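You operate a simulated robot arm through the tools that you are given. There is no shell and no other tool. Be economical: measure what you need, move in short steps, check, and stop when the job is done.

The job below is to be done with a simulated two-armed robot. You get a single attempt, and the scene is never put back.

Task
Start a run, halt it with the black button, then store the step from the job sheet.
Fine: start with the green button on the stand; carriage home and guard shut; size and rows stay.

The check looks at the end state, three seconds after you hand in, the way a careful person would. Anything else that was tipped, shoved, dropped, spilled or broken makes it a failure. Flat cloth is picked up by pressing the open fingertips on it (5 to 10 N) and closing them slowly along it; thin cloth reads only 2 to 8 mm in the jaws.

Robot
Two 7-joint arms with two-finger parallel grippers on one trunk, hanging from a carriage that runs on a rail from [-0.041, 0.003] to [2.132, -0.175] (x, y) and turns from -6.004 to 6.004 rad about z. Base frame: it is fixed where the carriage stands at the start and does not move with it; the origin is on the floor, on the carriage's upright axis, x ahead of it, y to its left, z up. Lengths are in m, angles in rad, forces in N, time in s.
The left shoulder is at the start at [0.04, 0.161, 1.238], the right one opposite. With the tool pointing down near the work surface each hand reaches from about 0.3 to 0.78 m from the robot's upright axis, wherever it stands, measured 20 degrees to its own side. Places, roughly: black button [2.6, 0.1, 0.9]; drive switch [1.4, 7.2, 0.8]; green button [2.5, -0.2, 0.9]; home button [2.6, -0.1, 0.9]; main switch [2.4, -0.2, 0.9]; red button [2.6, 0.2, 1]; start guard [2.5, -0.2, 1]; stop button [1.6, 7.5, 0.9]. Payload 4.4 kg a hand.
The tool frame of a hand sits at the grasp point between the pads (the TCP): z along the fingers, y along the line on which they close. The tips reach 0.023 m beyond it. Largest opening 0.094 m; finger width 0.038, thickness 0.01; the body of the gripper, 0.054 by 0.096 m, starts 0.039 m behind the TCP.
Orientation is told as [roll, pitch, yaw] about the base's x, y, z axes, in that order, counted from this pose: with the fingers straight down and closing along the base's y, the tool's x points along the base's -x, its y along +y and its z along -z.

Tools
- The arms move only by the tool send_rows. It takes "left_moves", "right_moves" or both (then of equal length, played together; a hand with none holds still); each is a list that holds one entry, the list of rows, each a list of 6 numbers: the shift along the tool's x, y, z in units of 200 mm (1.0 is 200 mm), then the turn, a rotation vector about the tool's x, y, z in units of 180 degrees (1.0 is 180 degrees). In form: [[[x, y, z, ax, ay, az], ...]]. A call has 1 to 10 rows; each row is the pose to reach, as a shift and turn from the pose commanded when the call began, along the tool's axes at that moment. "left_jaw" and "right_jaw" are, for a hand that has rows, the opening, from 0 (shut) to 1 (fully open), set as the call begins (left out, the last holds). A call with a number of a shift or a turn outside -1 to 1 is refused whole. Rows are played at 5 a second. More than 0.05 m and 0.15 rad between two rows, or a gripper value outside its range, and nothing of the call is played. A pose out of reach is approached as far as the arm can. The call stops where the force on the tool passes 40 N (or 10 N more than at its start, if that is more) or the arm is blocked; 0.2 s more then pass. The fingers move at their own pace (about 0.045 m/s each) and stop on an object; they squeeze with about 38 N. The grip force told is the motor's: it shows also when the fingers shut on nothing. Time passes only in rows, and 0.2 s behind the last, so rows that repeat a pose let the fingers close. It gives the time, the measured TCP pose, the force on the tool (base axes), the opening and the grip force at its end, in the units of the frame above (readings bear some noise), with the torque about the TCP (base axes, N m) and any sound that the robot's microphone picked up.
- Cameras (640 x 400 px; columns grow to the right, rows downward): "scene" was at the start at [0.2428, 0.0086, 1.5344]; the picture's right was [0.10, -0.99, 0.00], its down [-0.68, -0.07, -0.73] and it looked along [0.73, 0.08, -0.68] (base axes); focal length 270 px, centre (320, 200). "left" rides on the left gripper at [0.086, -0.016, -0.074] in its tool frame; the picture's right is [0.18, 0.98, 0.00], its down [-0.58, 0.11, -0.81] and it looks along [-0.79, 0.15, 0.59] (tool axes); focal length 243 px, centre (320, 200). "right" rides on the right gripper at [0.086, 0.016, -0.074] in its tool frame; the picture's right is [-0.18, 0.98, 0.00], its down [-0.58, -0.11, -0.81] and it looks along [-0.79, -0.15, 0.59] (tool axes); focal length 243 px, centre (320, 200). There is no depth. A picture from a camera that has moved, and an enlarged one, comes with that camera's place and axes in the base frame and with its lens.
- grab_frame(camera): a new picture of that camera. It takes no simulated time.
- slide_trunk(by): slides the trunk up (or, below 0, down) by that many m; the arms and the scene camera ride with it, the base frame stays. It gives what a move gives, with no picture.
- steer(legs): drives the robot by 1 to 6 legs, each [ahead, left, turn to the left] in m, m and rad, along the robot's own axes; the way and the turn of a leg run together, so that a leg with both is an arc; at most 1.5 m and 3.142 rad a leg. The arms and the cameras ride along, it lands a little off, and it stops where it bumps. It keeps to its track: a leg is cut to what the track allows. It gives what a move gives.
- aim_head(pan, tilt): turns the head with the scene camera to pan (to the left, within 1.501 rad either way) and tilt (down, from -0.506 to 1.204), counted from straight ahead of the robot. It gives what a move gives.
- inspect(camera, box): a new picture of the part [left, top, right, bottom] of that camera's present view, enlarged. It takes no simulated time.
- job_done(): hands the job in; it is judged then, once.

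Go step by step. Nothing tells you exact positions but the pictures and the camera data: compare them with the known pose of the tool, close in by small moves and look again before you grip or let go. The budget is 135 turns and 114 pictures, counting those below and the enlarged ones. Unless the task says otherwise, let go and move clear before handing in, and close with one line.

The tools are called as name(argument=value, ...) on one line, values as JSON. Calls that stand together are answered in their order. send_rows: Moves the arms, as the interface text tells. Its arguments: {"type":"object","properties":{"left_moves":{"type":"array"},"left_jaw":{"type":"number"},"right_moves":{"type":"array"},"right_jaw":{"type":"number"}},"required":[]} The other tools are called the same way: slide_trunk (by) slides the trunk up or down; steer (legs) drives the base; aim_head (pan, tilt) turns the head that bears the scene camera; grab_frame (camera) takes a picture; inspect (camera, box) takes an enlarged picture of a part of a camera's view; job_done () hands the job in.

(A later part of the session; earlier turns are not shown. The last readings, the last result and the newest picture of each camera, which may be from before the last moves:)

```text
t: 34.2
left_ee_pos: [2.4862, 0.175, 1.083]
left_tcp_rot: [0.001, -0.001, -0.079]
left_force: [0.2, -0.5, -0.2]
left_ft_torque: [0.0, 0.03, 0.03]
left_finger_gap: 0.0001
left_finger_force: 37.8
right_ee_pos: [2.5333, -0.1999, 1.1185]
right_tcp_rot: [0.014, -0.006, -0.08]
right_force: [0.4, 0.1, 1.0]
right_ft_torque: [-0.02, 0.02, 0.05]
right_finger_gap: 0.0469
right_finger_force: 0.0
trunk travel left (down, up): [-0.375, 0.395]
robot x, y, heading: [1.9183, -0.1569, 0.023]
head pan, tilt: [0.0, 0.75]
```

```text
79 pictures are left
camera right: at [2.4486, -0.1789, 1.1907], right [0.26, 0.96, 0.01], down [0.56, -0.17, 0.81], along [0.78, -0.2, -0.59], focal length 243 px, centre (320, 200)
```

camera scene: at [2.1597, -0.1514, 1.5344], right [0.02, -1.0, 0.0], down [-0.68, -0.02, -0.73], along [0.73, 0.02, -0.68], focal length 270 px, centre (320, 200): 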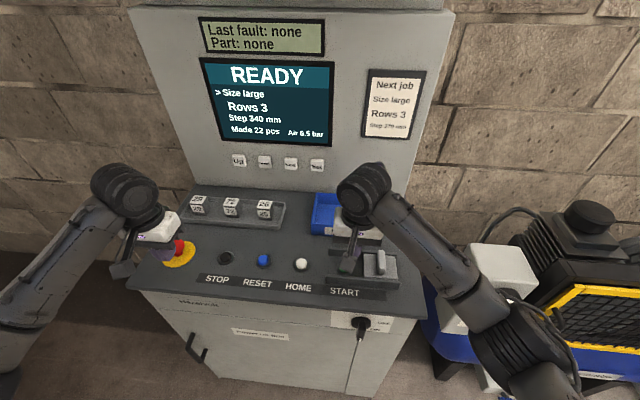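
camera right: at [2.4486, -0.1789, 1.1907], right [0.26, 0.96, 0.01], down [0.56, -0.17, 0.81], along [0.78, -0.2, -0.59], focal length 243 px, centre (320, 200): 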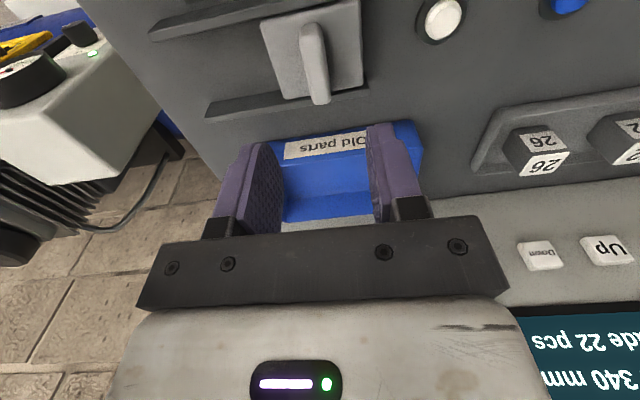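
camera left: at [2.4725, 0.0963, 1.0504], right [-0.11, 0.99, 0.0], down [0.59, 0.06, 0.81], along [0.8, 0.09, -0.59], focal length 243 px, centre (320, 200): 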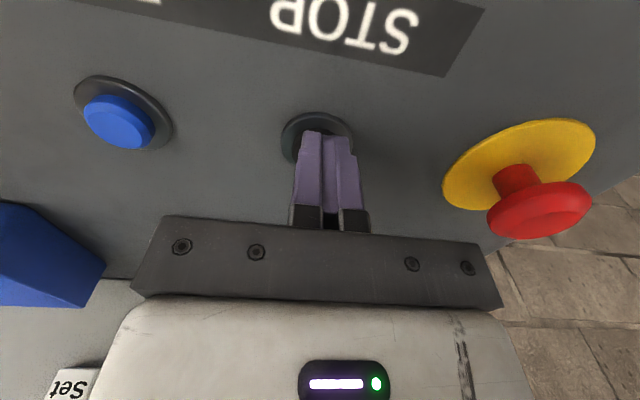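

The guard is shut. Next are the panel keys (Up ≈ (2.84, 0.11), Down 0.03, Next -0.046, Set -0.128, all at z ≈ 1.06). I retract the left hand, tilt the right one 45° forward, then drive a little closer.

send_rows(left_moves=[[[0, 0, -0.15, 0, 0, 0], [0.1, 0, -0.3, 0, 0, 0], [0.3, 0.1, -0.45, 0, 0, 0], [0.5, 0.2, -0.6, 0, 0, 0], [0.6, 0.3, -0.6, 0, 0, 0], [0.6, 0.3, -0.6, 0, 0, 0]]], right_moves=[[[0.05, 0.0, -0.1, 0, -0.042, 0], [0.1, 0, -0.2, 0, -0.084, 0], [0.15, 0, -0.25, 0, -0.126, 0], [0.15, 0, -0.25, 0, -0.168, 0], [0.15, 0, -0.25, 0, -0.21, 0], [0.15, 0, -0.25, 0, -0.25, 0]]], right_jaw=0.0)

steer(legs=[[0.12, -0.01, -0.02]])

grab_frame(camera="scene")

grab_frame(camera="right")

```text
refused: row 3 steps farther than a row can; nothing moved
```

```text
t: 35.4
left_ee_pos: [2.6143, 0.1534, 1.0834]
left_tcp_rot: [0.001, 0.0, -0.099]
left_force: [0.1, 0.8, -0.5]
left_ft_torque: [-0.02, 0.04, 0.02]
left_finger_gap: 0.0002
left_finger_force: 38.3
right_ee_pos: [2.6544, -0.2224, 1.1175]
right_tcp_rot: [0.012, -0.009, -0.1]
right_force: [0.4, -0.1, -0.5]
right_ft_torque: [-0.03, 0.0, -0.01]
right_finger_gap: 0.0471
right_finger_force: 0.1
trunk travel left (down, up): [-0.375, 0.395]
robot x, y, heading: [2.0387, -0.1653, 0.011]
head pan, tilt: [0.0, 0.75]
```

```text
78 pictures are left
camera scene: at [2.2819, -0.1665, 1.5345], right [0.0, -1.0, 0.0], down [-0.68, 0.0, -0.73], along [0.73, 0.0, -0.68], focal length 270 px, centre (320, 200)
```

scene: 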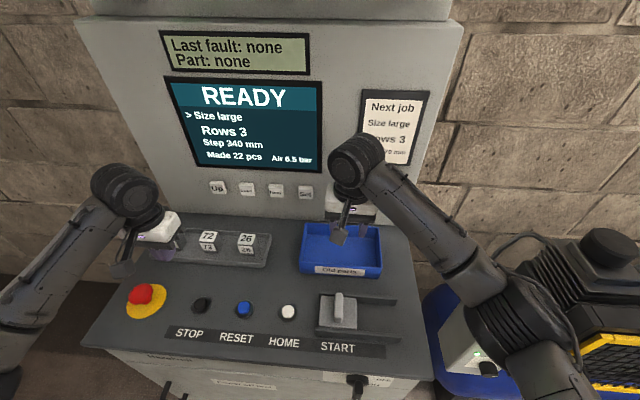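

```text
77 pictures are left
camera right: at [2.5699, -0.1992, 1.1906], right [0.28, 0.96, 0.01], down [0.56, -0.18, 0.81], along [0.78, -0.22, -0.59], focal length 243 px, centre (320, 200)
```

right: 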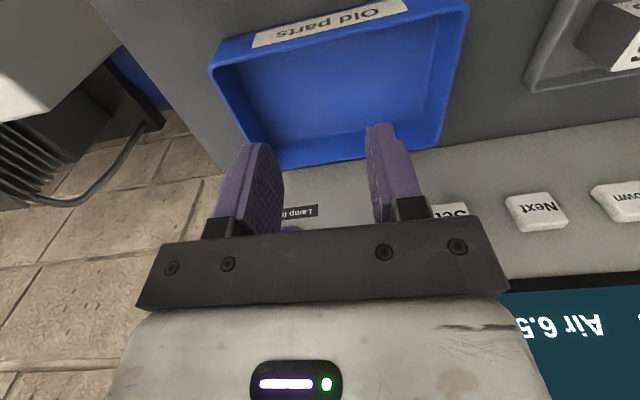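

The tilt move was refused for a too-large step, but the drive went through safely. I redo the arm moves in smaller steps.

send_rows(left_moves=[[[0, 0, -0.15, 0, 0, 0], [0.1, 0, -0.3, 0, 0, 0], [0.28, 0.05, -0.4, 0, 0, 0], [0.46, 0.1, -0.5, 0, 0, 0], [0.6, 0.15, -0.6, 0, 0, 0], [0.75, 0.15, -0.6, 0, 0, 0]]], right_moves=[[[0.05, 0.0, -0.05, 0, -0.042, 0], [0.1, 0, -0.1, 0, -0.084, 0], [0.1, 0, -0.1, 0, -0.126, 0], [0.1, 0, -0.1, 0, -0.168, 0], [0.1, 0, -0.1, 0, -0.21, 0], [0.1, 0, -0.1, 0, -0.25, 0]]], right_jaw=0.0)

grab_frame(camera="scene")

grab_frame(camera="right")

```text
t: 36.8
left_ee_pos: [2.4647, 0.1967, 1.2053]
left_tcp_rot: [0.0, 0.002, -0.099]
left_force: [-0.2, 0.0, 0.4]
left_ft_torque: [0.01, -0.08, 0.0]
left_finger_gap: 0.0001
left_finger_force: 38.0
right_ee_pos: [2.6317, -0.221, 1.1357]
right_tcp_rot: [0.02, -0.792, -0.112]
right_force: [0.0, -0.5, 0.1]
right_ft_torque: [0.03, 0.01, -0.01]
right_finger_gap: 0.0001
right_finger_force: 37.5
trunk travel left (down, up): [-0.375, 0.395]
robot x, y, heading: [2.0356, -0.1651, 0.002]
head pan, tilt: [0.0, 0.75]
```

```text
76 pictures are left
camera scene: at [2.2806, -0.1665, 1.5341], right [0.0, -1.0, 0.0], down [-0.68, 0.0, -0.73], along [0.73, 0.0, -0.68], focal length 270 px, centre (320, 200)
```

scene: 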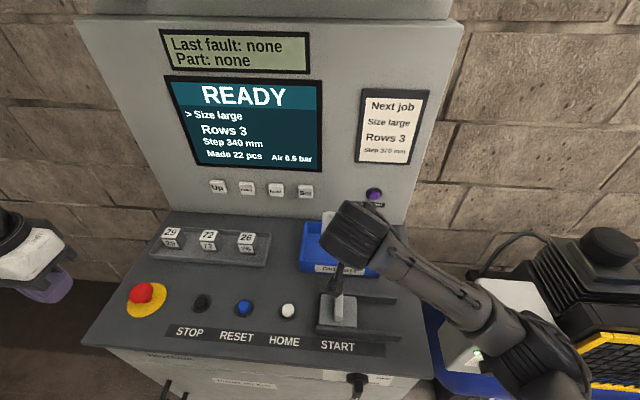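

```text
75 pictures are left
camera right: at [2.5213, -0.1937, 1.126], right [0.23, 0.96, 0.14], down [-0.18, -0.1, 0.98], along [0.96, -0.25, 0.15], focal length 243 px, centre (320, 200)
```

right: 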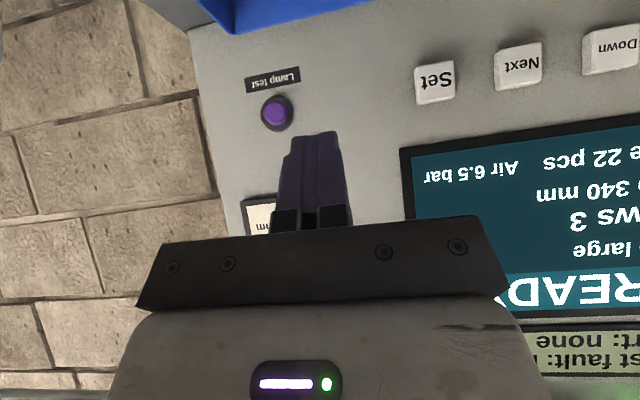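

inspect(camera="scene", box=[190, 160, 350, 260])

inspect(camera="right", box=[400, 0, 640, 150])

```text
4.00 times, centred on (270, 210) of scene
camera zoom: at [2.2806, -0.1665, 1.5341], right [0.0, -1.0, 0.0], down [-0.68, 0.0, -0.73], along [0.73, 0.0, -0.68], focal length 1078 px, centre (520, 160)
```

zoom: 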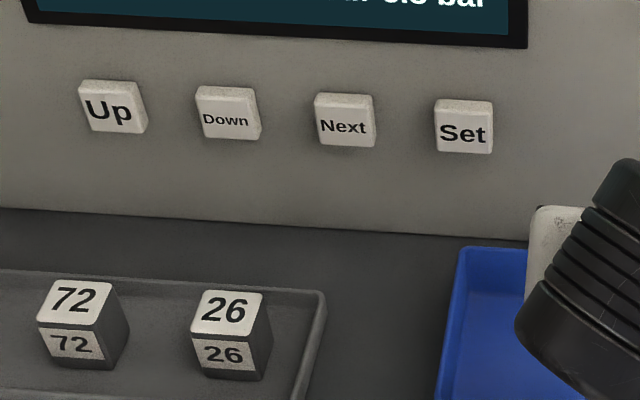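

```text
2.67 times, centred on (520, 75) of right
camera zoom: at [2.5213, -0.1937, 1.126], right [0.23, 0.96, 0.14], down [-0.18, -0.1, 0.98], along [0.96, -0.25, 0.15], focal length 647 px, centre (-213, 533)
```

zoom: 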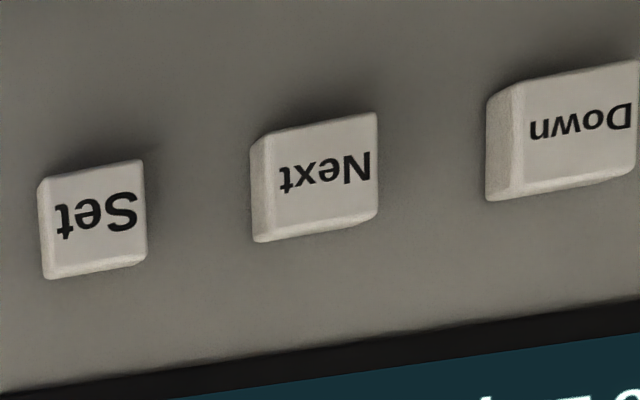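

The keys triangulate to Next ≈ (2.827, -0.048, 1.058) with 0.08 m spacing, Up at y≈0.112 and Set at y≈-0.128. I bring the tilted fingertip to about 35 mm in front of Next.

send_rows(right_moves=[[[0, 0.2, 0.05, 0, 0, 0], [0, 0.4, 0.1, 0, 0, 0], [-0.05, 0.6, 0.2, 0, 0, 0], [-0.1, 0.8, 0.3, 0, 0, 0], [-0.113, 0.961, 0.42, 0, 0, 0], [-0.113, 0.961, 0.55, 0, 0, 0], [-0.113, 0.961, 0.641, 0, 0, 0]]])

grab_frame(camera="right")

grab_frame(camera="scene")

```text
t: 38.4
left_ee_pos: [2.4663, 0.1971, 1.2059]
left_tcp_rot: [-0.001, 0.0, -0.096]
left_force: [0.1, -0.3, 0.4]
left_ft_torque: [-0.01, 0.0, 0.02]
left_finger_gap: 0.0001
left_finger_force: 38.2
right_ee_pos: [2.7586, -0.0394, 1.0661]
right_tcp_rot: [0.019, -0.791, -0.113]
right_force: [-0.2, 0.1, 0.4]
right_ft_torque: [-0.01, -0.01, -0.01]
right_finger_gap: 0.0
right_finger_force: 37.7
trunk travel left (down, up): [-0.375, 0.395]
robot x, y, heading: [2.0416, -0.1683, 0.007]
head pan, tilt: [0.0, 0.75]
```

```text
72 pictures are left
camera right: at [2.6482, -0.0122, 1.0553], right [0.23, 0.96, 0.14], down [-0.18, -0.1, 0.98], along [0.96, -0.25, 0.15], focal length 243 px, centre (320, 200)
```

right: 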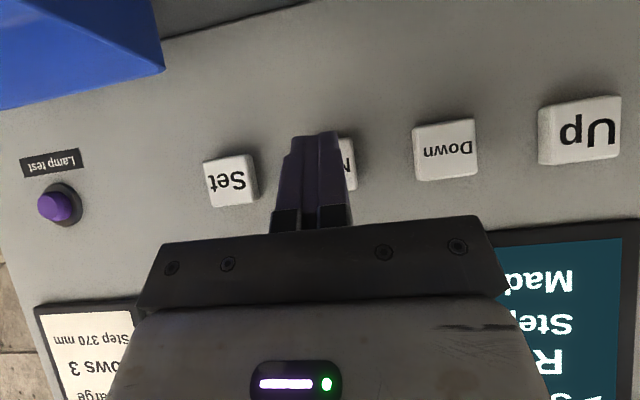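

```text
71 pictures are left
camera scene: at [2.2815, -0.1662, 1.5344], right [0.0, -1.0, 0.0], down [-0.68, 0.0, -0.73], along [0.73, 0.0, -0.68], focal length 270 px, centre (320, 200)
```

scene: 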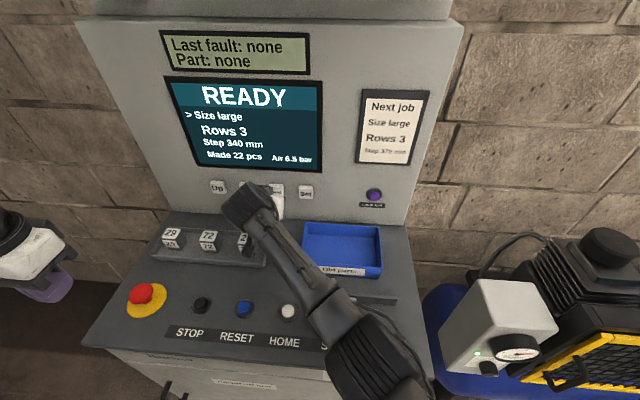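

Aligned with Next. I advance gently to press.

send_rows(right_moves=[[[-0.056, 0, 0.085, 0, 0, 0], [-0.098, 0, 0.128, 0, 0, 0], [-0.116, 0, 0.146, 0, 0, 0], [-0.126, 0, 0.156, 0, 0, 0], [-0.13, 0, 0.16, 0, 0, 0]]])

grab_frame(camera="right")

inspect(camera="scene", box=[150, 70, 350, 220])

```text
t: 39.6
left_ee_pos: [2.4652, 0.1967, 1.2051]
left_tcp_rot: [0.0, -0.001, -0.097]
left_force: [-0.6, -0.3, 0.0]
left_ft_torque: [0.01, 0.01, 0.02]
left_finger_gap: 0.0
left_finger_force: 37.6
right_ee_pos: [2.7831, -0.0422, 1.0612]
right_tcp_rot: [0.018, -0.793, -0.113]
right_force: [0.5, -0.1, -0.9]
right_ft_torque: [0.0, -0.03, -0.02]
right_finger_gap: 0.0001
right_finger_force: 38.0
right hand out of reach, approached as far as the arm can: row 2, 3, 4, 5
trunk travel left (down, up): [-0.375, 0.395]
robot x, y, heading: [2.0342, -0.1679, 0.005]
head pan, tilt: [0.0, 0.75]
```

```text
70 pictures are left
camera right: at [2.6732, -0.0141, 1.0512], right [0.23, 0.96, 0.14], down [-0.18, -0.1, 0.98], along [0.96, -0.25, 0.15], focal length 243 px, centre (320, 200)
```

right: 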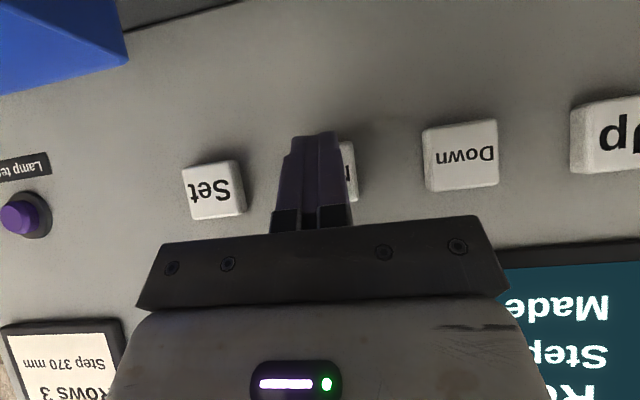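

```text
2.67 times, centred on (250, 145) of scene
camera zoom: at [2.2814, -0.1664, 1.5344], right [0.0, -1.0, 0.0], down [-0.68, 0.0, -0.73], along [0.73, 0.0, -0.68], focal length 719 px, centre (507, 347)
```

zoom: 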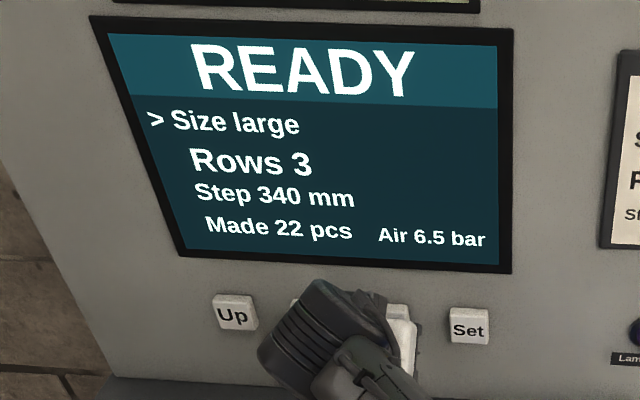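

Just out of reach: the arm stops 15 mm short. I back off, tilt the left hand too (it will do Up), and drive 85 mm closer.

send_rows(right_moves=[[[0.07, 0, -0.07, 0, 0, 0], [0.14, 0, -0.14, 0, 0, 0], [0.21, 0, -0.22, 0, 0, 0], [0.28, 0, -0.3, 0, 0, 0], [0.35, 0, -0.37, 0, 0, 0], [0.35, 0, -0.4, 0, 0, 0]]], left_moves=[[[0, 0, 0, 0, -0.042, 0], [0, 0, 0, 0, -0.084, 0], [0, 0, 0, 0, -0.126, 0], [0, 0, 0, 0, -0.168, 0], [0, 0, 0, 0, -0.21, 0], [0, 0, 0, 0, -0.25, 0]]])

steer(legs=[[0.085, -0.007, 0]])

grab_frame(camera="scene")

grab_frame(camera="right")

grab_frame(camera="left")

```text
t: 41.0
left_ee_pos: [2.4662, 0.1971, 1.2029]
left_tcp_rot: [0.001, -0.787, -0.098]
left_force: [0.9, -0.1, -0.2]
left_ft_torque: [-0.05, -0.06, 0.0]
left_finger_gap: 0.0
left_finger_force: 38.0
right_ee_pos: [2.6782, -0.0287, 1.067]
right_tcp_rot: [0.018, -0.791, -0.114]
right_force: [1.0, -0.1, 0.1]
right_ft_torque: [-0.01, 0.0, 0.0]
right_finger_gap: 0.0
right_finger_force: 37.8
trunk travel left (down, up): [-0.375, 0.395]
robot x, y, heading: [2.0378, -0.1694, 0.003]
head pan, tilt: [0.0, 0.75]
```

```text
t: 42.1
left_ee_pos: [2.5534, 0.1907, 1.2044]
left_tcp_rot: [0.001, -0.785, -0.1]
left_force: [0.2, -0.9, -0.4]
left_ft_torque: [-0.01, 0.02, -0.01]
left_finger_gap: 0.0
left_finger_force: 38.3
right_ee_pos: [2.7651, -0.0376, 1.068]
right_tcp_rot: [0.017, -0.791, -0.113]
right_force: [0.4, 0.2, -0.1]
right_ft_torque: [0.02, 0.02, -0.01]
right_finger_gap: 0.0
right_finger_force: 37.9
trunk travel left (down, up): [-0.375, 0.395]
robot x, y, heading: [2.1251, -0.1722, 0.006]
head pan, tilt: [0.0, 0.75]
```

```text
68 pictures are left
camera scene: at [2.368, -0.1735, 1.5345], right [0.01, -1.0, 0.0], down [-0.68, 0.0, -0.73], along [0.73, 0.0, -0.68], focal length 270 px, centre (320, 200)
```

scene: 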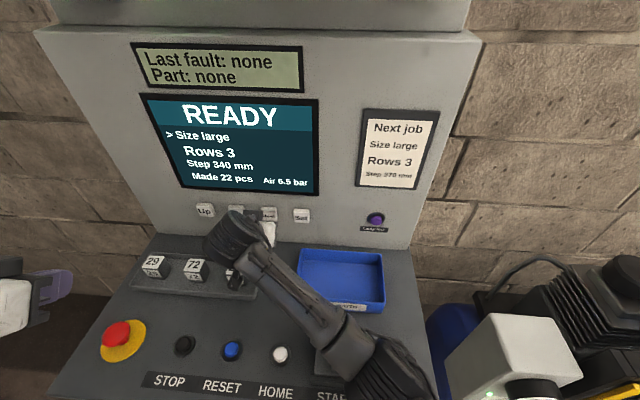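

```text
67 pictures are left
camera right: at [2.6552, -0.0101, 1.0583], right [0.23, 0.96, 0.14], down [-0.18, -0.1, 0.98], along [0.96, -0.25, 0.15], focal length 243 px, centre (320, 200)
```

right: 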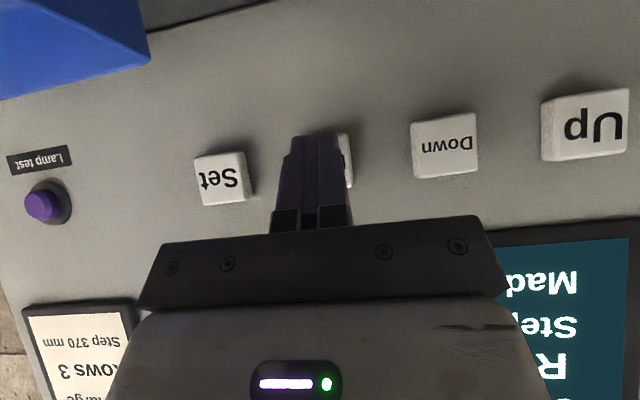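

```text
66 pictures are left
camera left: at [2.4388, 0.1857, 1.1945], right [-0.03, 0.99, -0.13], down [-0.15, 0.12, 0.98], along [0.99, 0.05, 0.14], focal length 243 px, centre (320, 200)
```

left: 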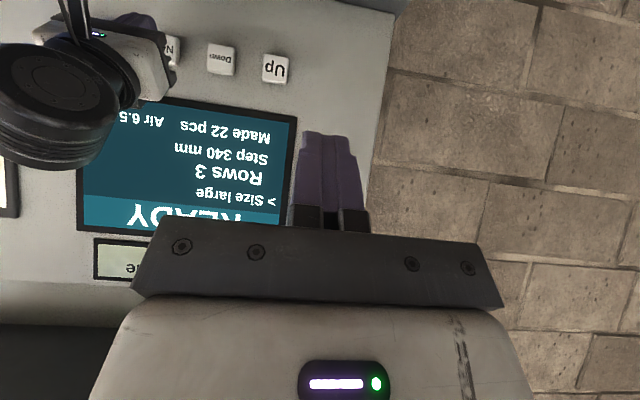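

Now at a good distance. I press Next with the right fingertip.

send_rows(right_moves=[[[-0.049, 0, 0.092, 0, 0, 0], [-0.077, 0, 0.121, 0, 0, 0], [-0.091, 0, 0.135, 0, 0, 0], [-0.102, 0, 0.146, 0, 0, 0]]])

inspect(camera="scene", box=[130, 80, 330, 240])

```text
t: 43.1
left_ee_pos: [2.5508, 0.1909, 1.2026]
left_tcp_rot: [0.0, -0.784, -0.097]
left_force: [-0.3, 0.4, 0.2]
left_ft_torque: [-0.01, -0.02, 0.05]
left_finger_gap: 0.0
left_finger_force: 37.5
right_ee_pos: [2.7955, -0.0405, 1.0604]
right_tcp_rot: [0.017, -0.789, -0.113]
right_force: [-13.7, -3.3, 4.1]
right_ft_torque: [0.01, -0.1, -0.16]
right_finger_gap: 0.0003
right_finger_force: 37.7
trunk travel left (down, up): [-0.375, 0.395]
robot x, y, heading: [2.127, -0.1725, 0.004]
head pan, tilt: [0.0, 0.75]
heard: click
```

```text
2.50 times, centred on (230, 160) of scene
camera zoom: at [2.3663, -0.1737, 1.5341], right [0.0, -1.0, 0.0], down [-0.68, 0.0, -0.73], along [0.73, 0.0, -0.68], focal length 674 px, centre (545, 300)
```

zoom: 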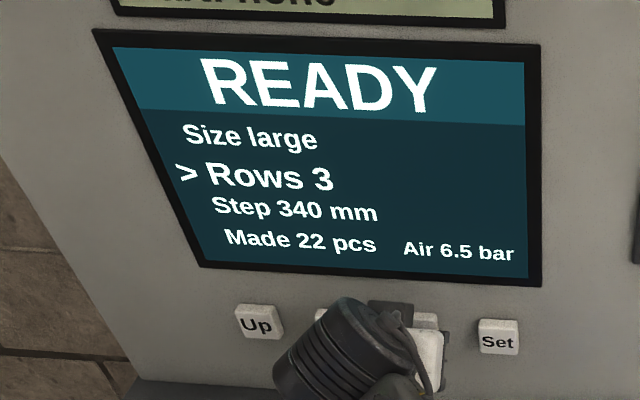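

The cursor went to Rows. I back off 20 mm and press Next once more.

send_rows(right_moves=[[[0.035, 0, -0.036, 0, 0, 0], [0.07, 0, -0.071, 0, 0, 0], [0.07, 0, -0.071, 0, 0, 0], [0.035, 0, -0.036, 0, 0, 0], [0.012, 0, -0.012, 0, 0, 0], [0, 0, 0, 0, 0, 0]]])

inspect(camera="scene", box=[130, 80, 330, 240])

```text
t: 44.5
left_ee_pos: [2.552, 0.1915, 1.2019]
left_tcp_rot: [0.003, -0.783, -0.099]
left_force: [0.1, -0.8, -0.4]
left_ft_torque: [0.0, 0.01, 0.02]
left_finger_gap: 0.0
left_finger_force: 37.9
right_ee_pos: [2.7979, -0.0387, 1.0609]
right_tcp_rot: [0.018, -0.791, -0.114]
right_force: [-16.3, -2.1, 6.6]
right_ft_torque: [0.01, -0.17, -0.09]
right_finger_gap: 0.0
right_finger_force: 38.2
trunk travel left (down, up): [-0.375, 0.395]
robot x, y, heading: [2.1247, -0.1731, 0.002]
head pan, tilt: [0.0, 0.75]
heard: click
```

```text
2.50 times, centred on (230, 160) of scene
camera zoom: at [2.3661, -0.1735, 1.5341], right [0.01, -1.0, 0.0], down [-0.68, 0.0, -0.73], along [0.73, 0.0, -0.68], focal length 674 px, centre (545, 300)
```

zoom: 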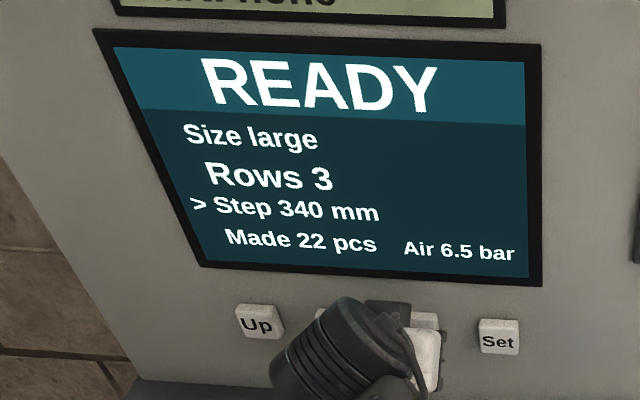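

The cursor is on Step. I move the right hand back and over towards Set, and bring the left towards Up.

send_rows(right_moves=[[[0.07, 0, -0.07, 0, 0, 0], [0.14, 0, -0.14, 0, 0, 0], [0.175, -0.13, -0.178, 0, 0, 0], [0.175, -0.27, -0.178, 0, 0, 0], [0.175, -0.4, -0.178, 0, 0, 0], [0.175, -0.4, -0.178, 0, 0, 0]]], left_moves=[[[0, 0, 0, 0, 0, 0], [-0.03, 0, 0.13, 0, 0, 0], [-0.06, -0.05, 0.26, 0, 0, 0], [-0.1, -0.1, 0.39, 0, 0, 0], [-0.13, -0.15, 0.52, 0, 0, 0], [-0.165, -0.2, 0.65, 0, 0, 0]]])

grab_frame(camera="left")

grab_frame(camera="scene")

```text
t: 45.9
left_ee_pos: [2.6636, 0.141, 1.1318]
left_tcp_rot: [0.002, -0.786, -0.1]
left_force: [-0.3, -0.2, -0.7]
left_ft_torque: [0.0, -0.01, 0.01]
left_finger_gap: 0.0001
left_finger_force: 38.0
right_ee_pos: [2.7427, -0.1132, 1.0678]
right_tcp_rot: [0.024, -0.8, -0.117]
right_force: [-0.6, 0.3, 0.0]
right_ft_torque: [0.0, -0.02, 0.0]
right_finger_gap: 0.0004
right_finger_force: 37.7
trunk travel left (down, up): [-0.375, 0.395]
robot x, y, heading: [2.1241, -0.175, 0.004]
head pan, tilt: [0.0, 0.75]
```

```text
63 pictures are left
camera left: at [2.549, 0.1353, 1.123], right [-0.03, 0.99, -0.13], down [-0.15, 0.12, 0.98], along [0.99, 0.05, 0.14], focal length 243 px, centre (320, 200)
```

left: 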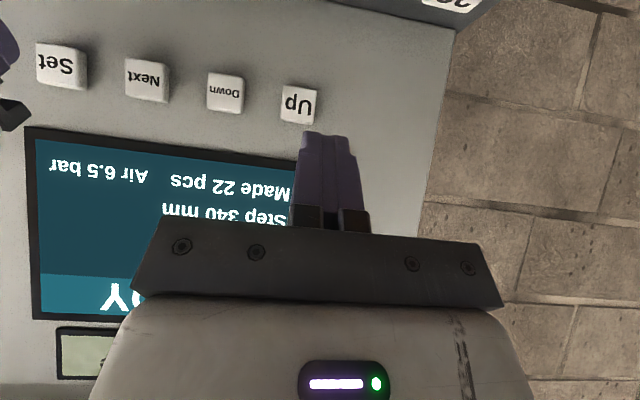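

```text
62 pictures are left
camera scene: at [2.3686, -0.1737, 1.5362], right [0.01, -1.0, 0.0], down [-0.68, 0.0, -0.73], along [0.73, 0.0, -0.68], focal length 270 px, centre (320, 200)
```

scene: 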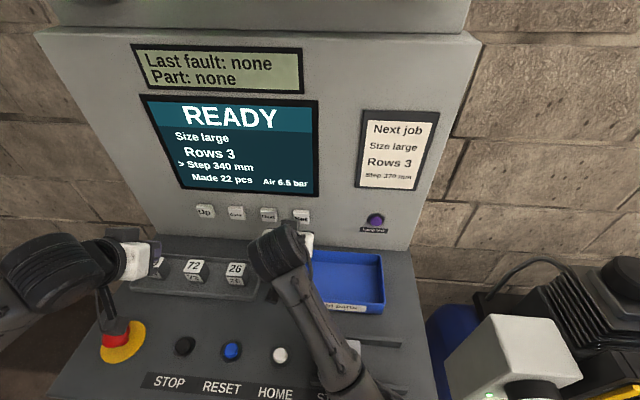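

send_rows(left_moves=[[[-0.04, -0.015, 0.15, 0, 0, 0], [-0.08, -0.03, 0.3, 0, 0, 0], [-0.12, -0.045, 0.45, 0, 0, 0], [-0.15, -0.055, 0.57, 0, 0, 0], [-0.17, -0.058, 0.651, 0, 0, 0], [-0.17, -0.058, 0.651, 0, 0, 0]]])

grab_frame(camera="left")

grab_frame(camera="scene")

```text
t: 47.3
left_ee_pos: [2.7781, 0.1168, 1.0667]
left_tcp_rot: [0.001, -0.785, -0.099]
left_force: [-0.1, 0.5, 0.3]
left_ft_torque: [-0.01, 0.0, -0.01]
left_finger_gap: 0.0
left_finger_force: 38.1
right_ee_pos: [2.742, -0.1129, 1.0669]
right_tcp_rot: [0.027, -0.802, -0.115]
right_force: [0.8, 0.4, 1.0]
right_ft_torque: [0.0, 0.02, 0.0]
right_finger_gap: 0.0
right_finger_force: 37.9
trunk travel left (down, up): [-0.375, 0.395]
robot x, y, heading: [2.1238, -0.1726, 0.004]
head pan, tilt: [0.0, 0.75]
```

```text
61 pictures are left
camera left: at [2.6637, 0.1118, 1.0578], right [-0.03, 0.99, -0.13], down [-0.15, 0.12, 0.98], along [0.99, 0.05, 0.14], focal length 243 px, centre (320, 200)
```

left: 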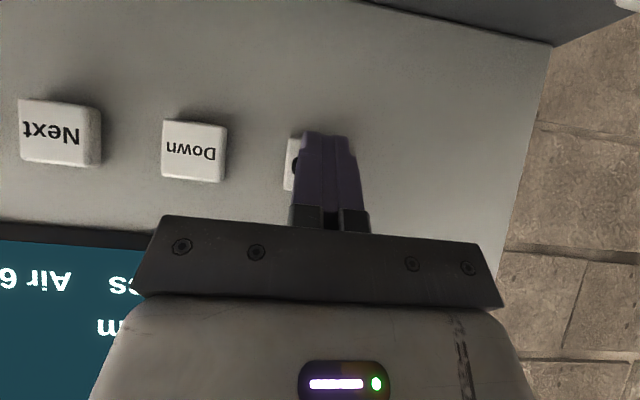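

```text
60 pictures are left
camera scene: at [2.368, -0.1734, 1.5349], right [0.01, -1.0, 0.0], down [-0.68, 0.0, -0.73], along [0.73, 0.0, -0.68], focal length 270 px, centre (320, 200)
```

scene: 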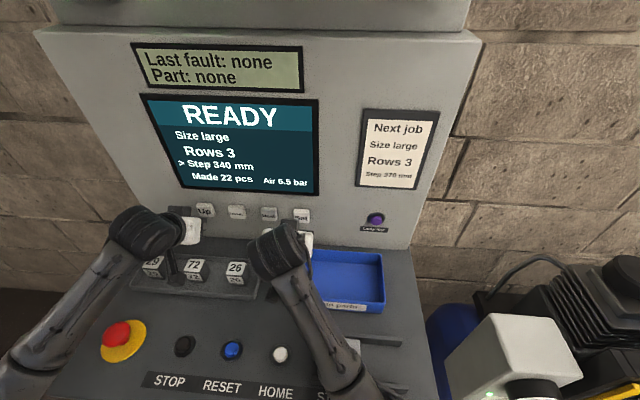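

Aligned with Up. I press it with the left fingertip.

send_rows(left_moves=[[[-0.05, 0, 0.078, 0, 0, 0], [-0.078, 0, 0.106, 0, 0, 0], [-0.096, 0, 0.124, 0, 0, 0], [-0.108, 0, 0.136, 0, 0, 0]]])

inspect(camera="scene", box=[130, 80, 330, 240])

```text
t: 48.3
left_ee_pos: [2.812, 0.1142, 1.063]
left_tcp_rot: [0.0, -0.785, -0.099]
left_force: [-34.2, -3.1, 11.2]
left_ft_torque: [-0.03, -0.28, -0.15]
left_finger_gap: 0.0
left_finger_force: 37.8
right_ee_pos: [2.7412, -0.114, 1.0671]
right_tcp_rot: [0.023, -0.801, -0.114]
right_force: [-0.7, 0.1, 0.5]
right_ft_torque: [0.0, -0.05, -0.02]
right_finger_gap: 0.0
right_finger_force: 38.0
trunk travel left (down, up): [-0.375, 0.395]
robot x, y, heading: [2.1234, -0.1758, 0.005]
head pan, tilt: [0.0, 0.75]
heard: click
```

```text
2.50 times, centred on (230, 160) of scene
camera zoom: at [2.3672, -0.1733, 1.5347], right [0.01, -1.0, 0.0], down [-0.68, 0.0, -0.73], along [0.73, 0.0, -0.68], focal length 674 px, centre (545, 300)
```

zoom: 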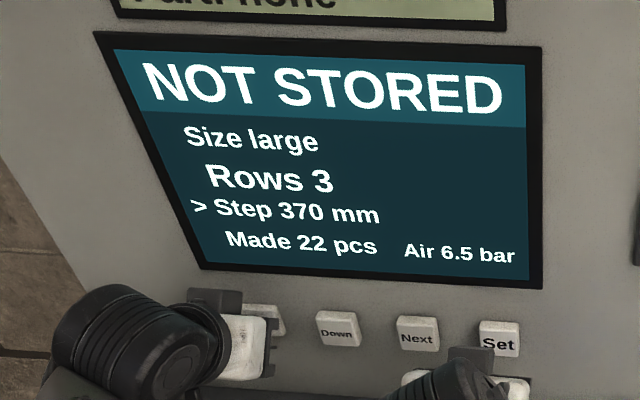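

370 mm in a single press, NOT STORED. I retract the left hand and press Set with the right.

send_rows(left_moves=[[[0.1, 0, -0.1, 0, 0, 0], [0.2, 0, -0.2, 0, 0, 0], [0.25, 0, -0.27, 0, 0, 0], [0.25, 0, -0.27, 0, 0, 0], [0.25, 0, -0.27, 0, 0, 0]]], right_moves=[[[-0.03, -0.027, 0.06, 0, 0, 0], [-0.08, -0.027, 0.132, 0, 0, 0], [-0.114, -0.027, 0.167, 0, 0, 0], [-0.135, -0.027, 0.189, 0, 0, 0], [-0.149, -0.027, 0.203, 0, 0, 0]]])

inspect(camera="scene", box=[130, 80, 330, 240])

grab_frame(camera="right")

```text
t: 49.5
left_ee_pos: [2.7244, 0.1238, 1.0586]
left_tcp_rot: [0.001, -0.773, -0.097]
left_force: [-0.3, 0.4, 0.4]
left_ft_torque: [-0.02, 0.01, -0.02]
left_finger_gap: 0.0004
left_finger_force: 37.9
right_ee_pos: [2.7735, -0.121, 1.046]
right_tcp_rot: [0.027, -0.777, -0.113]
right_force: [0.7, 0.0, 0.0]
right_ft_torque: [0.0, 0.02, -0.01]
right_finger_gap: 0.0
right_finger_force: 38.0
trunk travel left (down, up): [-0.375, 0.395]
robot x, y, heading: [2.125, -0.1748, 0.007]
head pan, tilt: [0.0, 0.75]
```

```text
2.50 times, centred on (230, 160) of scene
camera zoom: at [2.3589, -0.1725, 1.5313], right [0.01, -1.0, 0.0], down [-0.69, 0.0, -0.72], along [0.72, 0.0, -0.69], focal length 674 px, centre (545, 300)
```

zoom: 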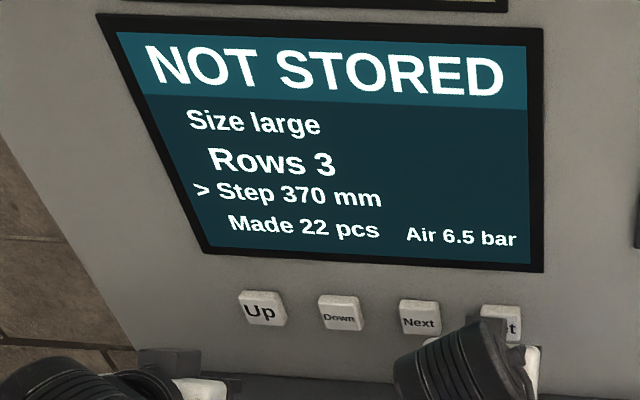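

```text
57 pictures are left
camera right: at [2.6635, -0.0938, 1.0382], right [0.22, 0.96, 0.15], down [-0.16, -0.11, 0.98], along [0.96, -0.24, 0.13], focal length 243 px, centre (320, 200)
```

right: 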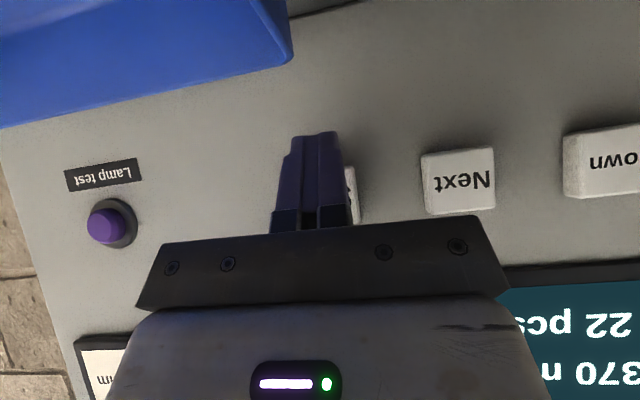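

Set isn't reached: the pictures show the whole trunk pitched slightly, so I first let it settle and look.

send_rows(right_moves=[[[0, 0, 0, 0, 0, 0], [0, 0, 0, 0, 0, 0], [0, 0, 0, 0, 0, 0]]])

grab_frame(camera="scene")

```text
t: 50.3
left_ee_pos: [2.7271, 0.1227, 1.06]
left_tcp_rot: [-0.001, -0.775, -0.099]
left_force: [-0.3, 0.4, 0.6]
left_ft_torque: [0.03, 0.01, -0.01]
left_finger_gap: 0.0
left_finger_force: 38.5
right_ee_pos: [2.7776, -0.1216, 1.0469]
right_tcp_rot: [0.024, -0.783, -0.113]
right_force: [-1.0, 0.0, -0.3]
right_ft_torque: [-0.02, 0.03, 0.01]
right_finger_gap: 0.0003
right_finger_force: 37.6
trunk travel left (down, up): [-0.375, 0.395]
robot x, y, heading: [2.1237, -0.175, 0.006]
head pan, tilt: [0.0, 0.75]
```

```text
56 pictures are left
camera scene: at [2.3606, -0.1727, 1.5321], right [0.01, -1.0, 0.0], down [-0.69, 0.0, -0.72], along [0.72, 0.0, -0.69], focal length 270 px, centre (320, 200)
```

scene: 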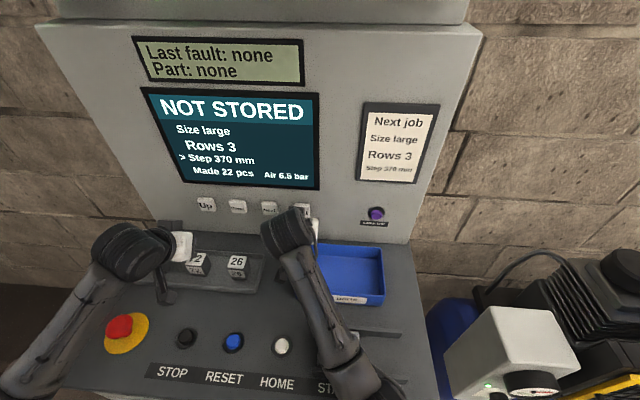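

aim_head(pan=0, tilt=1.2)

grab_frame(camera="scene")

```text
t: 51.2
left_ee_pos: [2.7279, 0.1219, 1.0606]
left_tcp_rot: [0.001, -0.776, -0.1]
left_force: [-0.8, -0.5, 0.4]
left_ft_torque: [0.0, -0.02, -0.03]
left_finger_gap: 0.0
left_finger_force: 37.5
right_ee_pos: [2.7786, -0.1225, 1.0489]
right_tcp_rot: [0.027, -0.782, -0.113]
right_force: [-0.2, 0.5, 0.0]
right_ft_torque: [0.02, -0.01, 0.01]
right_finger_gap: 0.0
right_finger_force: 37.6
trunk travel left (down, up): [-0.375, 0.395]
robot x, y, heading: [2.1239, -0.1805, 0.005]
head pan, tilt: [0.0, 1.201]
```

```text
55 pictures are left
camera scene: at [2.334, -0.1729, 1.501], right [0.01, -1.0, 0.0], down [-0.93, 0.0, -0.35], along [0.35, 0.0, -0.93], focal length 270 px, centre (320, 200)
```

scene: 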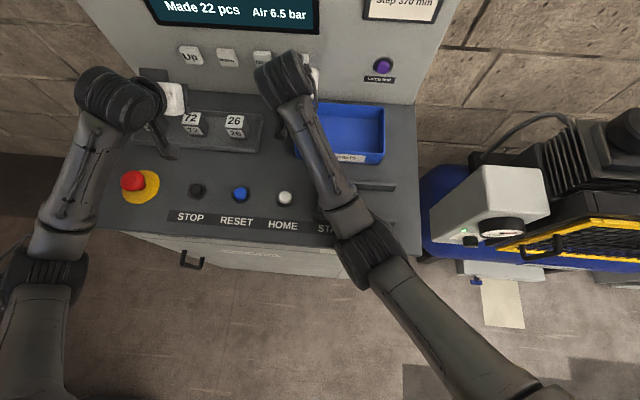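

The right elbow is hanging right at the console's front edge, close to the main switch, and has evidently been pressing on it. I back the robot away 0.1 m straight, and look at the edge.

steer(legs=[[-0.1, 0.008, 0]])

grab_frame(camera="scene")

```text
t: 52.4
left_ee_pos: [2.6387, 0.1308, 1.0649]
left_tcp_rot: [0.0, -0.786, -0.098]
left_force: [-0.7, -1.2, -0.5]
left_ft_torque: [-0.03, -0.02, 0.02]
left_finger_gap: 0.0001
left_finger_force: 38.2
right_ee_pos: [2.6916, -0.1172, 1.0524]
right_tcp_rot: [0.018, -0.791, -0.113]
right_force: [0.1, -0.4, -0.2]
right_ft_torque: [0.0, -0.02, 0.01]
right_finger_gap: 0.0
right_finger_force: 38.2
trunk travel left (down, up): [-0.375, 0.395]
robot x, y, heading: [2.0285, -0.1676, 0.006]
head pan, tilt: [0.0, 1.201]
```

```text
54 pictures are left
camera scene: at [2.2415, -0.1649, 1.5025], right [0.01, -1.0, 0.0], down [-0.93, -0.01, -0.36], along [0.36, 0.0, -0.93], focal length 270 px, centre (320, 200)
```

scene: 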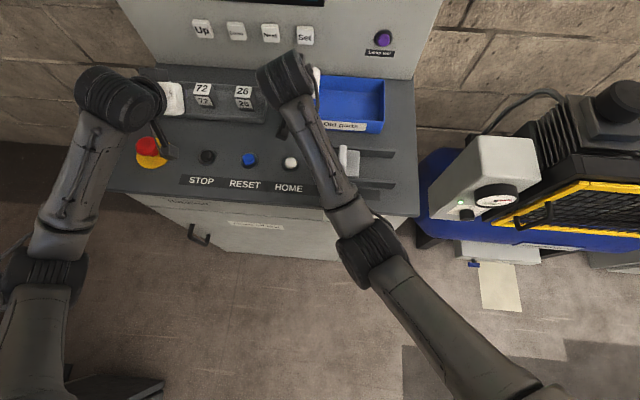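

Free now; the readings are back to normal. I raise the trunk 0.12 m for elbow clearance and then check the switch, guard and screen.

slide_trunk(by=0.12)

aim_head(pan=0, tilt=0.85)

grab_frame(camera="scene")

```text
t: 53.9
left_ee_pos: [2.6398, 0.1304, 1.1844]
left_tcp_rot: [-0.001, -0.785, -0.096]
left_force: [-0.5, 0.4, -0.3]
left_ft_torque: [-0.03, -0.03, 0.02]
left_finger_gap: 0.0
left_finger_force: 37.5
right_ee_pos: [2.6913, -0.1161, 1.1728]
right_tcp_rot: [0.017, -0.791, -0.112]
right_force: [-0.1, 0.1, -0.8]
right_ft_torque: [-0.01, 0.03, 0.0]
right_finger_gap: 0.0
right_finger_force: 38.1
trunk travel left (down, up): [-0.495, 0.275]
robot x, y, heading: [2.0233, -0.1642, 0.009]
head pan, tilt: [0.0, 1.201]
```

```text
t: 54.7
left_ee_pos: [2.639, 0.1312, 1.1853]
left_tcp_rot: [0.001, -0.785, -0.096]
left_force: [1.4, 0.5, 0.3]
left_ft_torque: [0.0, 0.01, 0.02]
left_finger_gap: 0.0
left_finger_force: 37.7
right_ee_pos: [2.692, -0.1163, 1.1733]
right_tcp_rot: [0.017, -0.792, -0.112]
right_force: [1.0, 0.0, 0.0]
right_ft_torque: [0.0, 0.0, 0.0]
right_finger_gap: 0.0
right_finger_force: 38.1
trunk travel left (down, up): [-0.495, 0.275]
robot x, y, heading: [2.0243, -0.1674, 0.007]
head pan, tilt: [0.0, 0.85]
```

```text
53 pictures are left
camera scene: at [2.264, -0.1648, 1.6463], right [0.01, -1.0, 0.0], down [-0.75, -0.01, -0.66], along [0.66, 0.0, -0.75], focal length 270 px, centre (320, 200)
```

scene: 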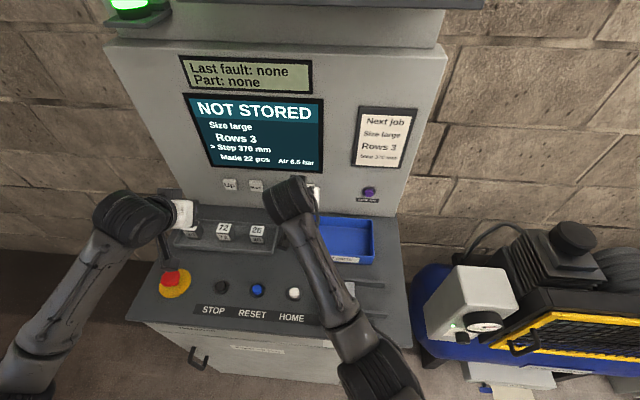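

All is as it was. I drive 0.06 m forward and look at the elbow clearance from above.

steer(legs=[[0.06, -0.005, 0]])

aim_head(pan=0, tilt=1.1)

grab_frame(camera="scene")

grab_frame(camera="left")

```text
t: 55.7
left_ee_pos: [2.6996, 0.1257, 1.1854]
left_tcp_rot: [0.0, -0.784, -0.096]
left_force: [0.3, 0.2, 0.3]
left_ft_torque: [0.0, -0.01, 0.0]
left_finger_gap: 0.0001
left_finger_force: 38.3
right_ee_pos: [2.7533, -0.1218, 1.1739]
right_tcp_rot: [0.019, -0.792, -0.112]
right_force: [0.2, -0.5, 1.1]
right_ft_torque: [-0.01, 0.02, -0.01]
right_finger_gap: 0.0002
right_finger_force: 37.5
trunk travel left (down, up): [-0.495, 0.275]
robot x, y, heading: [2.0851, -0.1717, 0.01]
head pan, tilt: [0.0, 0.85]
```

```text
t: 56.4
left_ee_pos: [2.6986, 0.1256, 1.1851]
left_tcp_rot: [0.0, -0.785, -0.096]
left_force: [0.3, 0.6, -0.9]
left_ft_torque: [-0.03, 0.0, -0.03]
left_finger_gap: 0.0001
left_finger_force: 38.0
right_ee_pos: [2.7529, -0.122, 1.1733]
right_tcp_rot: [0.017, -0.791, -0.114]
right_force: [-0.5, 0.0, 0.0]
right_ft_torque: [0.0, 0.0, 0.0]
right_finger_gap: 0.0002
right_finger_force: 38.3
trunk travel left (down, up): [-0.495, 0.275]
robot x, y, heading: [2.0867, -0.1735, 0.009]
head pan, tilt: [0.0, 1.1]
```

```text
52 pictures are left
camera scene: at [2.3098, -0.17, 1.6287], right [0.01, -1.0, 0.0], down [-0.89, -0.01, -0.45], along [0.45, 0.0, -0.89], focal length 270 px, centre (320, 200)
```

scene: 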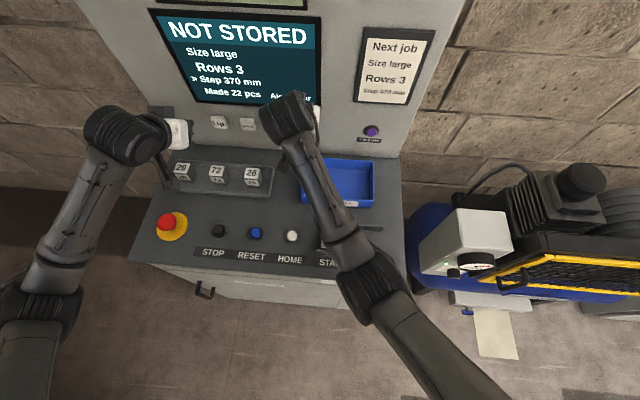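

```text
51 pictures are left
camera left: at [2.5854, 0.12, 1.1769], right [-0.04, 0.99, -0.13], down [-0.15, 0.12, 0.98], along [0.99, 0.05, 0.14], focal length 243 px, centre (320, 200)
```

left: 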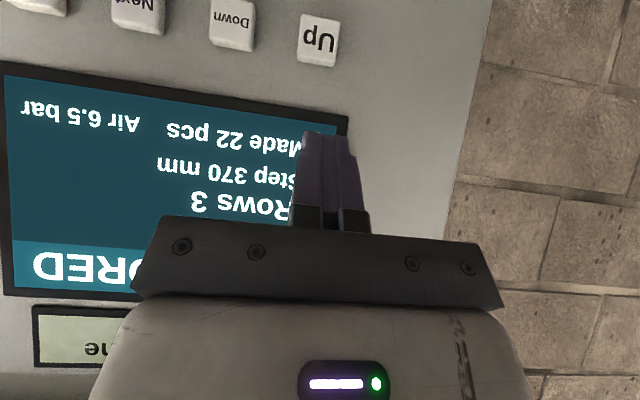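

The elbow is now well above the deck. I lower the right hand straight down to key height, in front of Set.

send_rows(right_moves=[[[0.08, 0, 0.08, 0, 0, 0], [0.16, 0, 0.165, 0, 0, 0], [0.24, 0, 0.25, 0, 0, 0], [0.32, 0.003, 0.335, 0, 0, 0], [0.388, 0.005, 0.404, 0, 0, 0], [0.388, 0.005, 0.404, 0, 0, 0]]])

grab_frame(camera="scene")

grab_frame(camera="right")

```text
t: 57.8
left_ee_pos: [2.6996, 0.1252, 1.1857]
left_tcp_rot: [0.0, -0.786, -0.096]
left_force: [0.4, -0.1, -0.9]
left_ft_torque: [-0.01, 0.0, -0.02]
left_finger_gap: 0.0
left_finger_force: 38.1
right_ee_pos: [2.7632, -0.1332, 1.0708]
right_tcp_rot: [0.003, -0.812, -0.116]
right_force: [0.3, 0.2, -1.6]
right_ft_torque: [0.03, -0.03, 0.01]
right_finger_gap: 0.0001
right_finger_force: 37.9
trunk travel left (down, up): [-0.495, 0.275]
robot x, y, heading: [2.0855, -0.1739, 0.004]
head pan, tilt: [0.0, 1.1]
```

```text
50 pictures are left
camera scene: at [2.3097, -0.17, 1.6286], right [0.01, -1.0, 0.0], down [-0.89, -0.01, -0.45], along [0.45, 0.0, -0.89], focal length 270 px, centre (320, 200)
```

scene: 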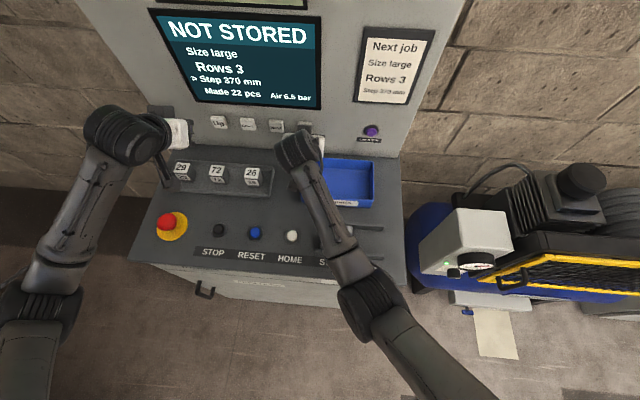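

```text
49 pictures are left
camera right: at [2.654, -0.1056, 1.0576], right [0.24, 0.96, 0.14], down [-0.2, -0.09, 0.98], along [0.95, -0.26, 0.17], focal length 243 px, centre (320, 200)
```

right: 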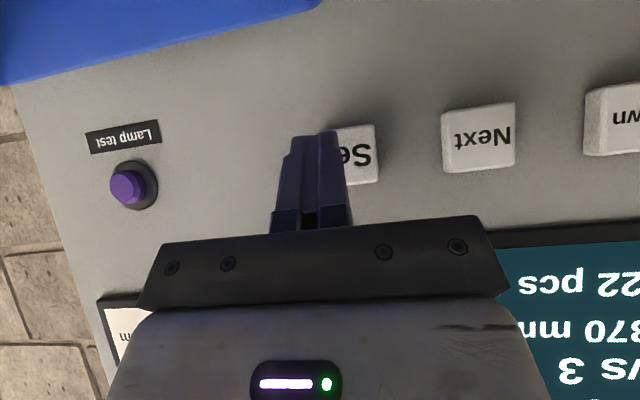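

The measured pose is off the commanded one by about 15 mm with no force at the tool, so the forearm may be touching something. I look closely at the forearm, before anything else.

inspect(camera="scene", box=[260, 120, 440, 360])

inspect(camera="left", box=[0, 0, 320, 200])

```text
1.67 times, centred on (350, 240) of scene
camera zoom: at [2.3097, -0.17, 1.6286], right [0.01, -1.0, 0.0], down [-0.89, -0.01, -0.45], along [0.45, 0.0, -0.89], focal length 449 px, centre (270, 133)
```

zoom: 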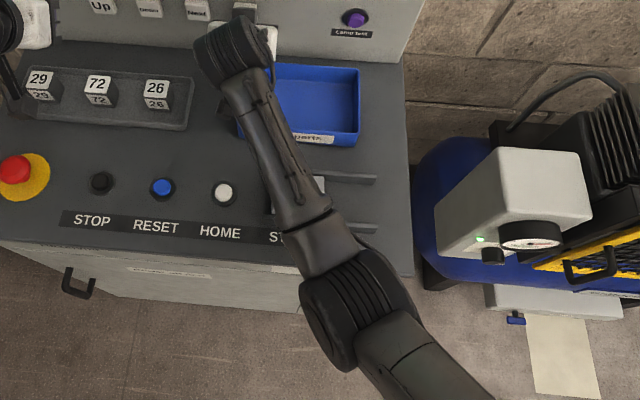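

```text
2.00 times, centred on (160, 100) of left
camera zoom: at [2.5854, 0.12, 1.1769], right [-0.04, 0.99, -0.13], down [-0.15, 0.12, 0.98], along [0.99, 0.05, 0.14], focal length 485 px, centre (640, 400)
```

zoom: 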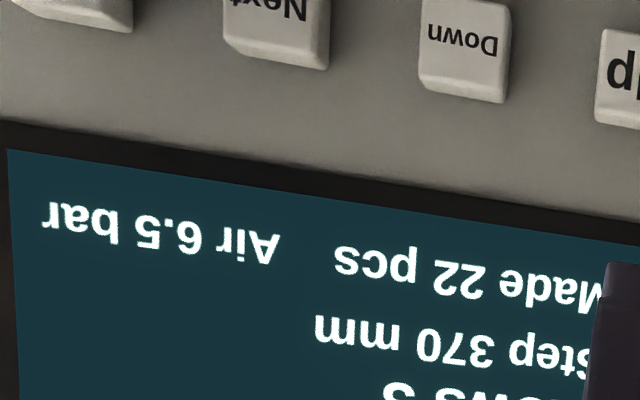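

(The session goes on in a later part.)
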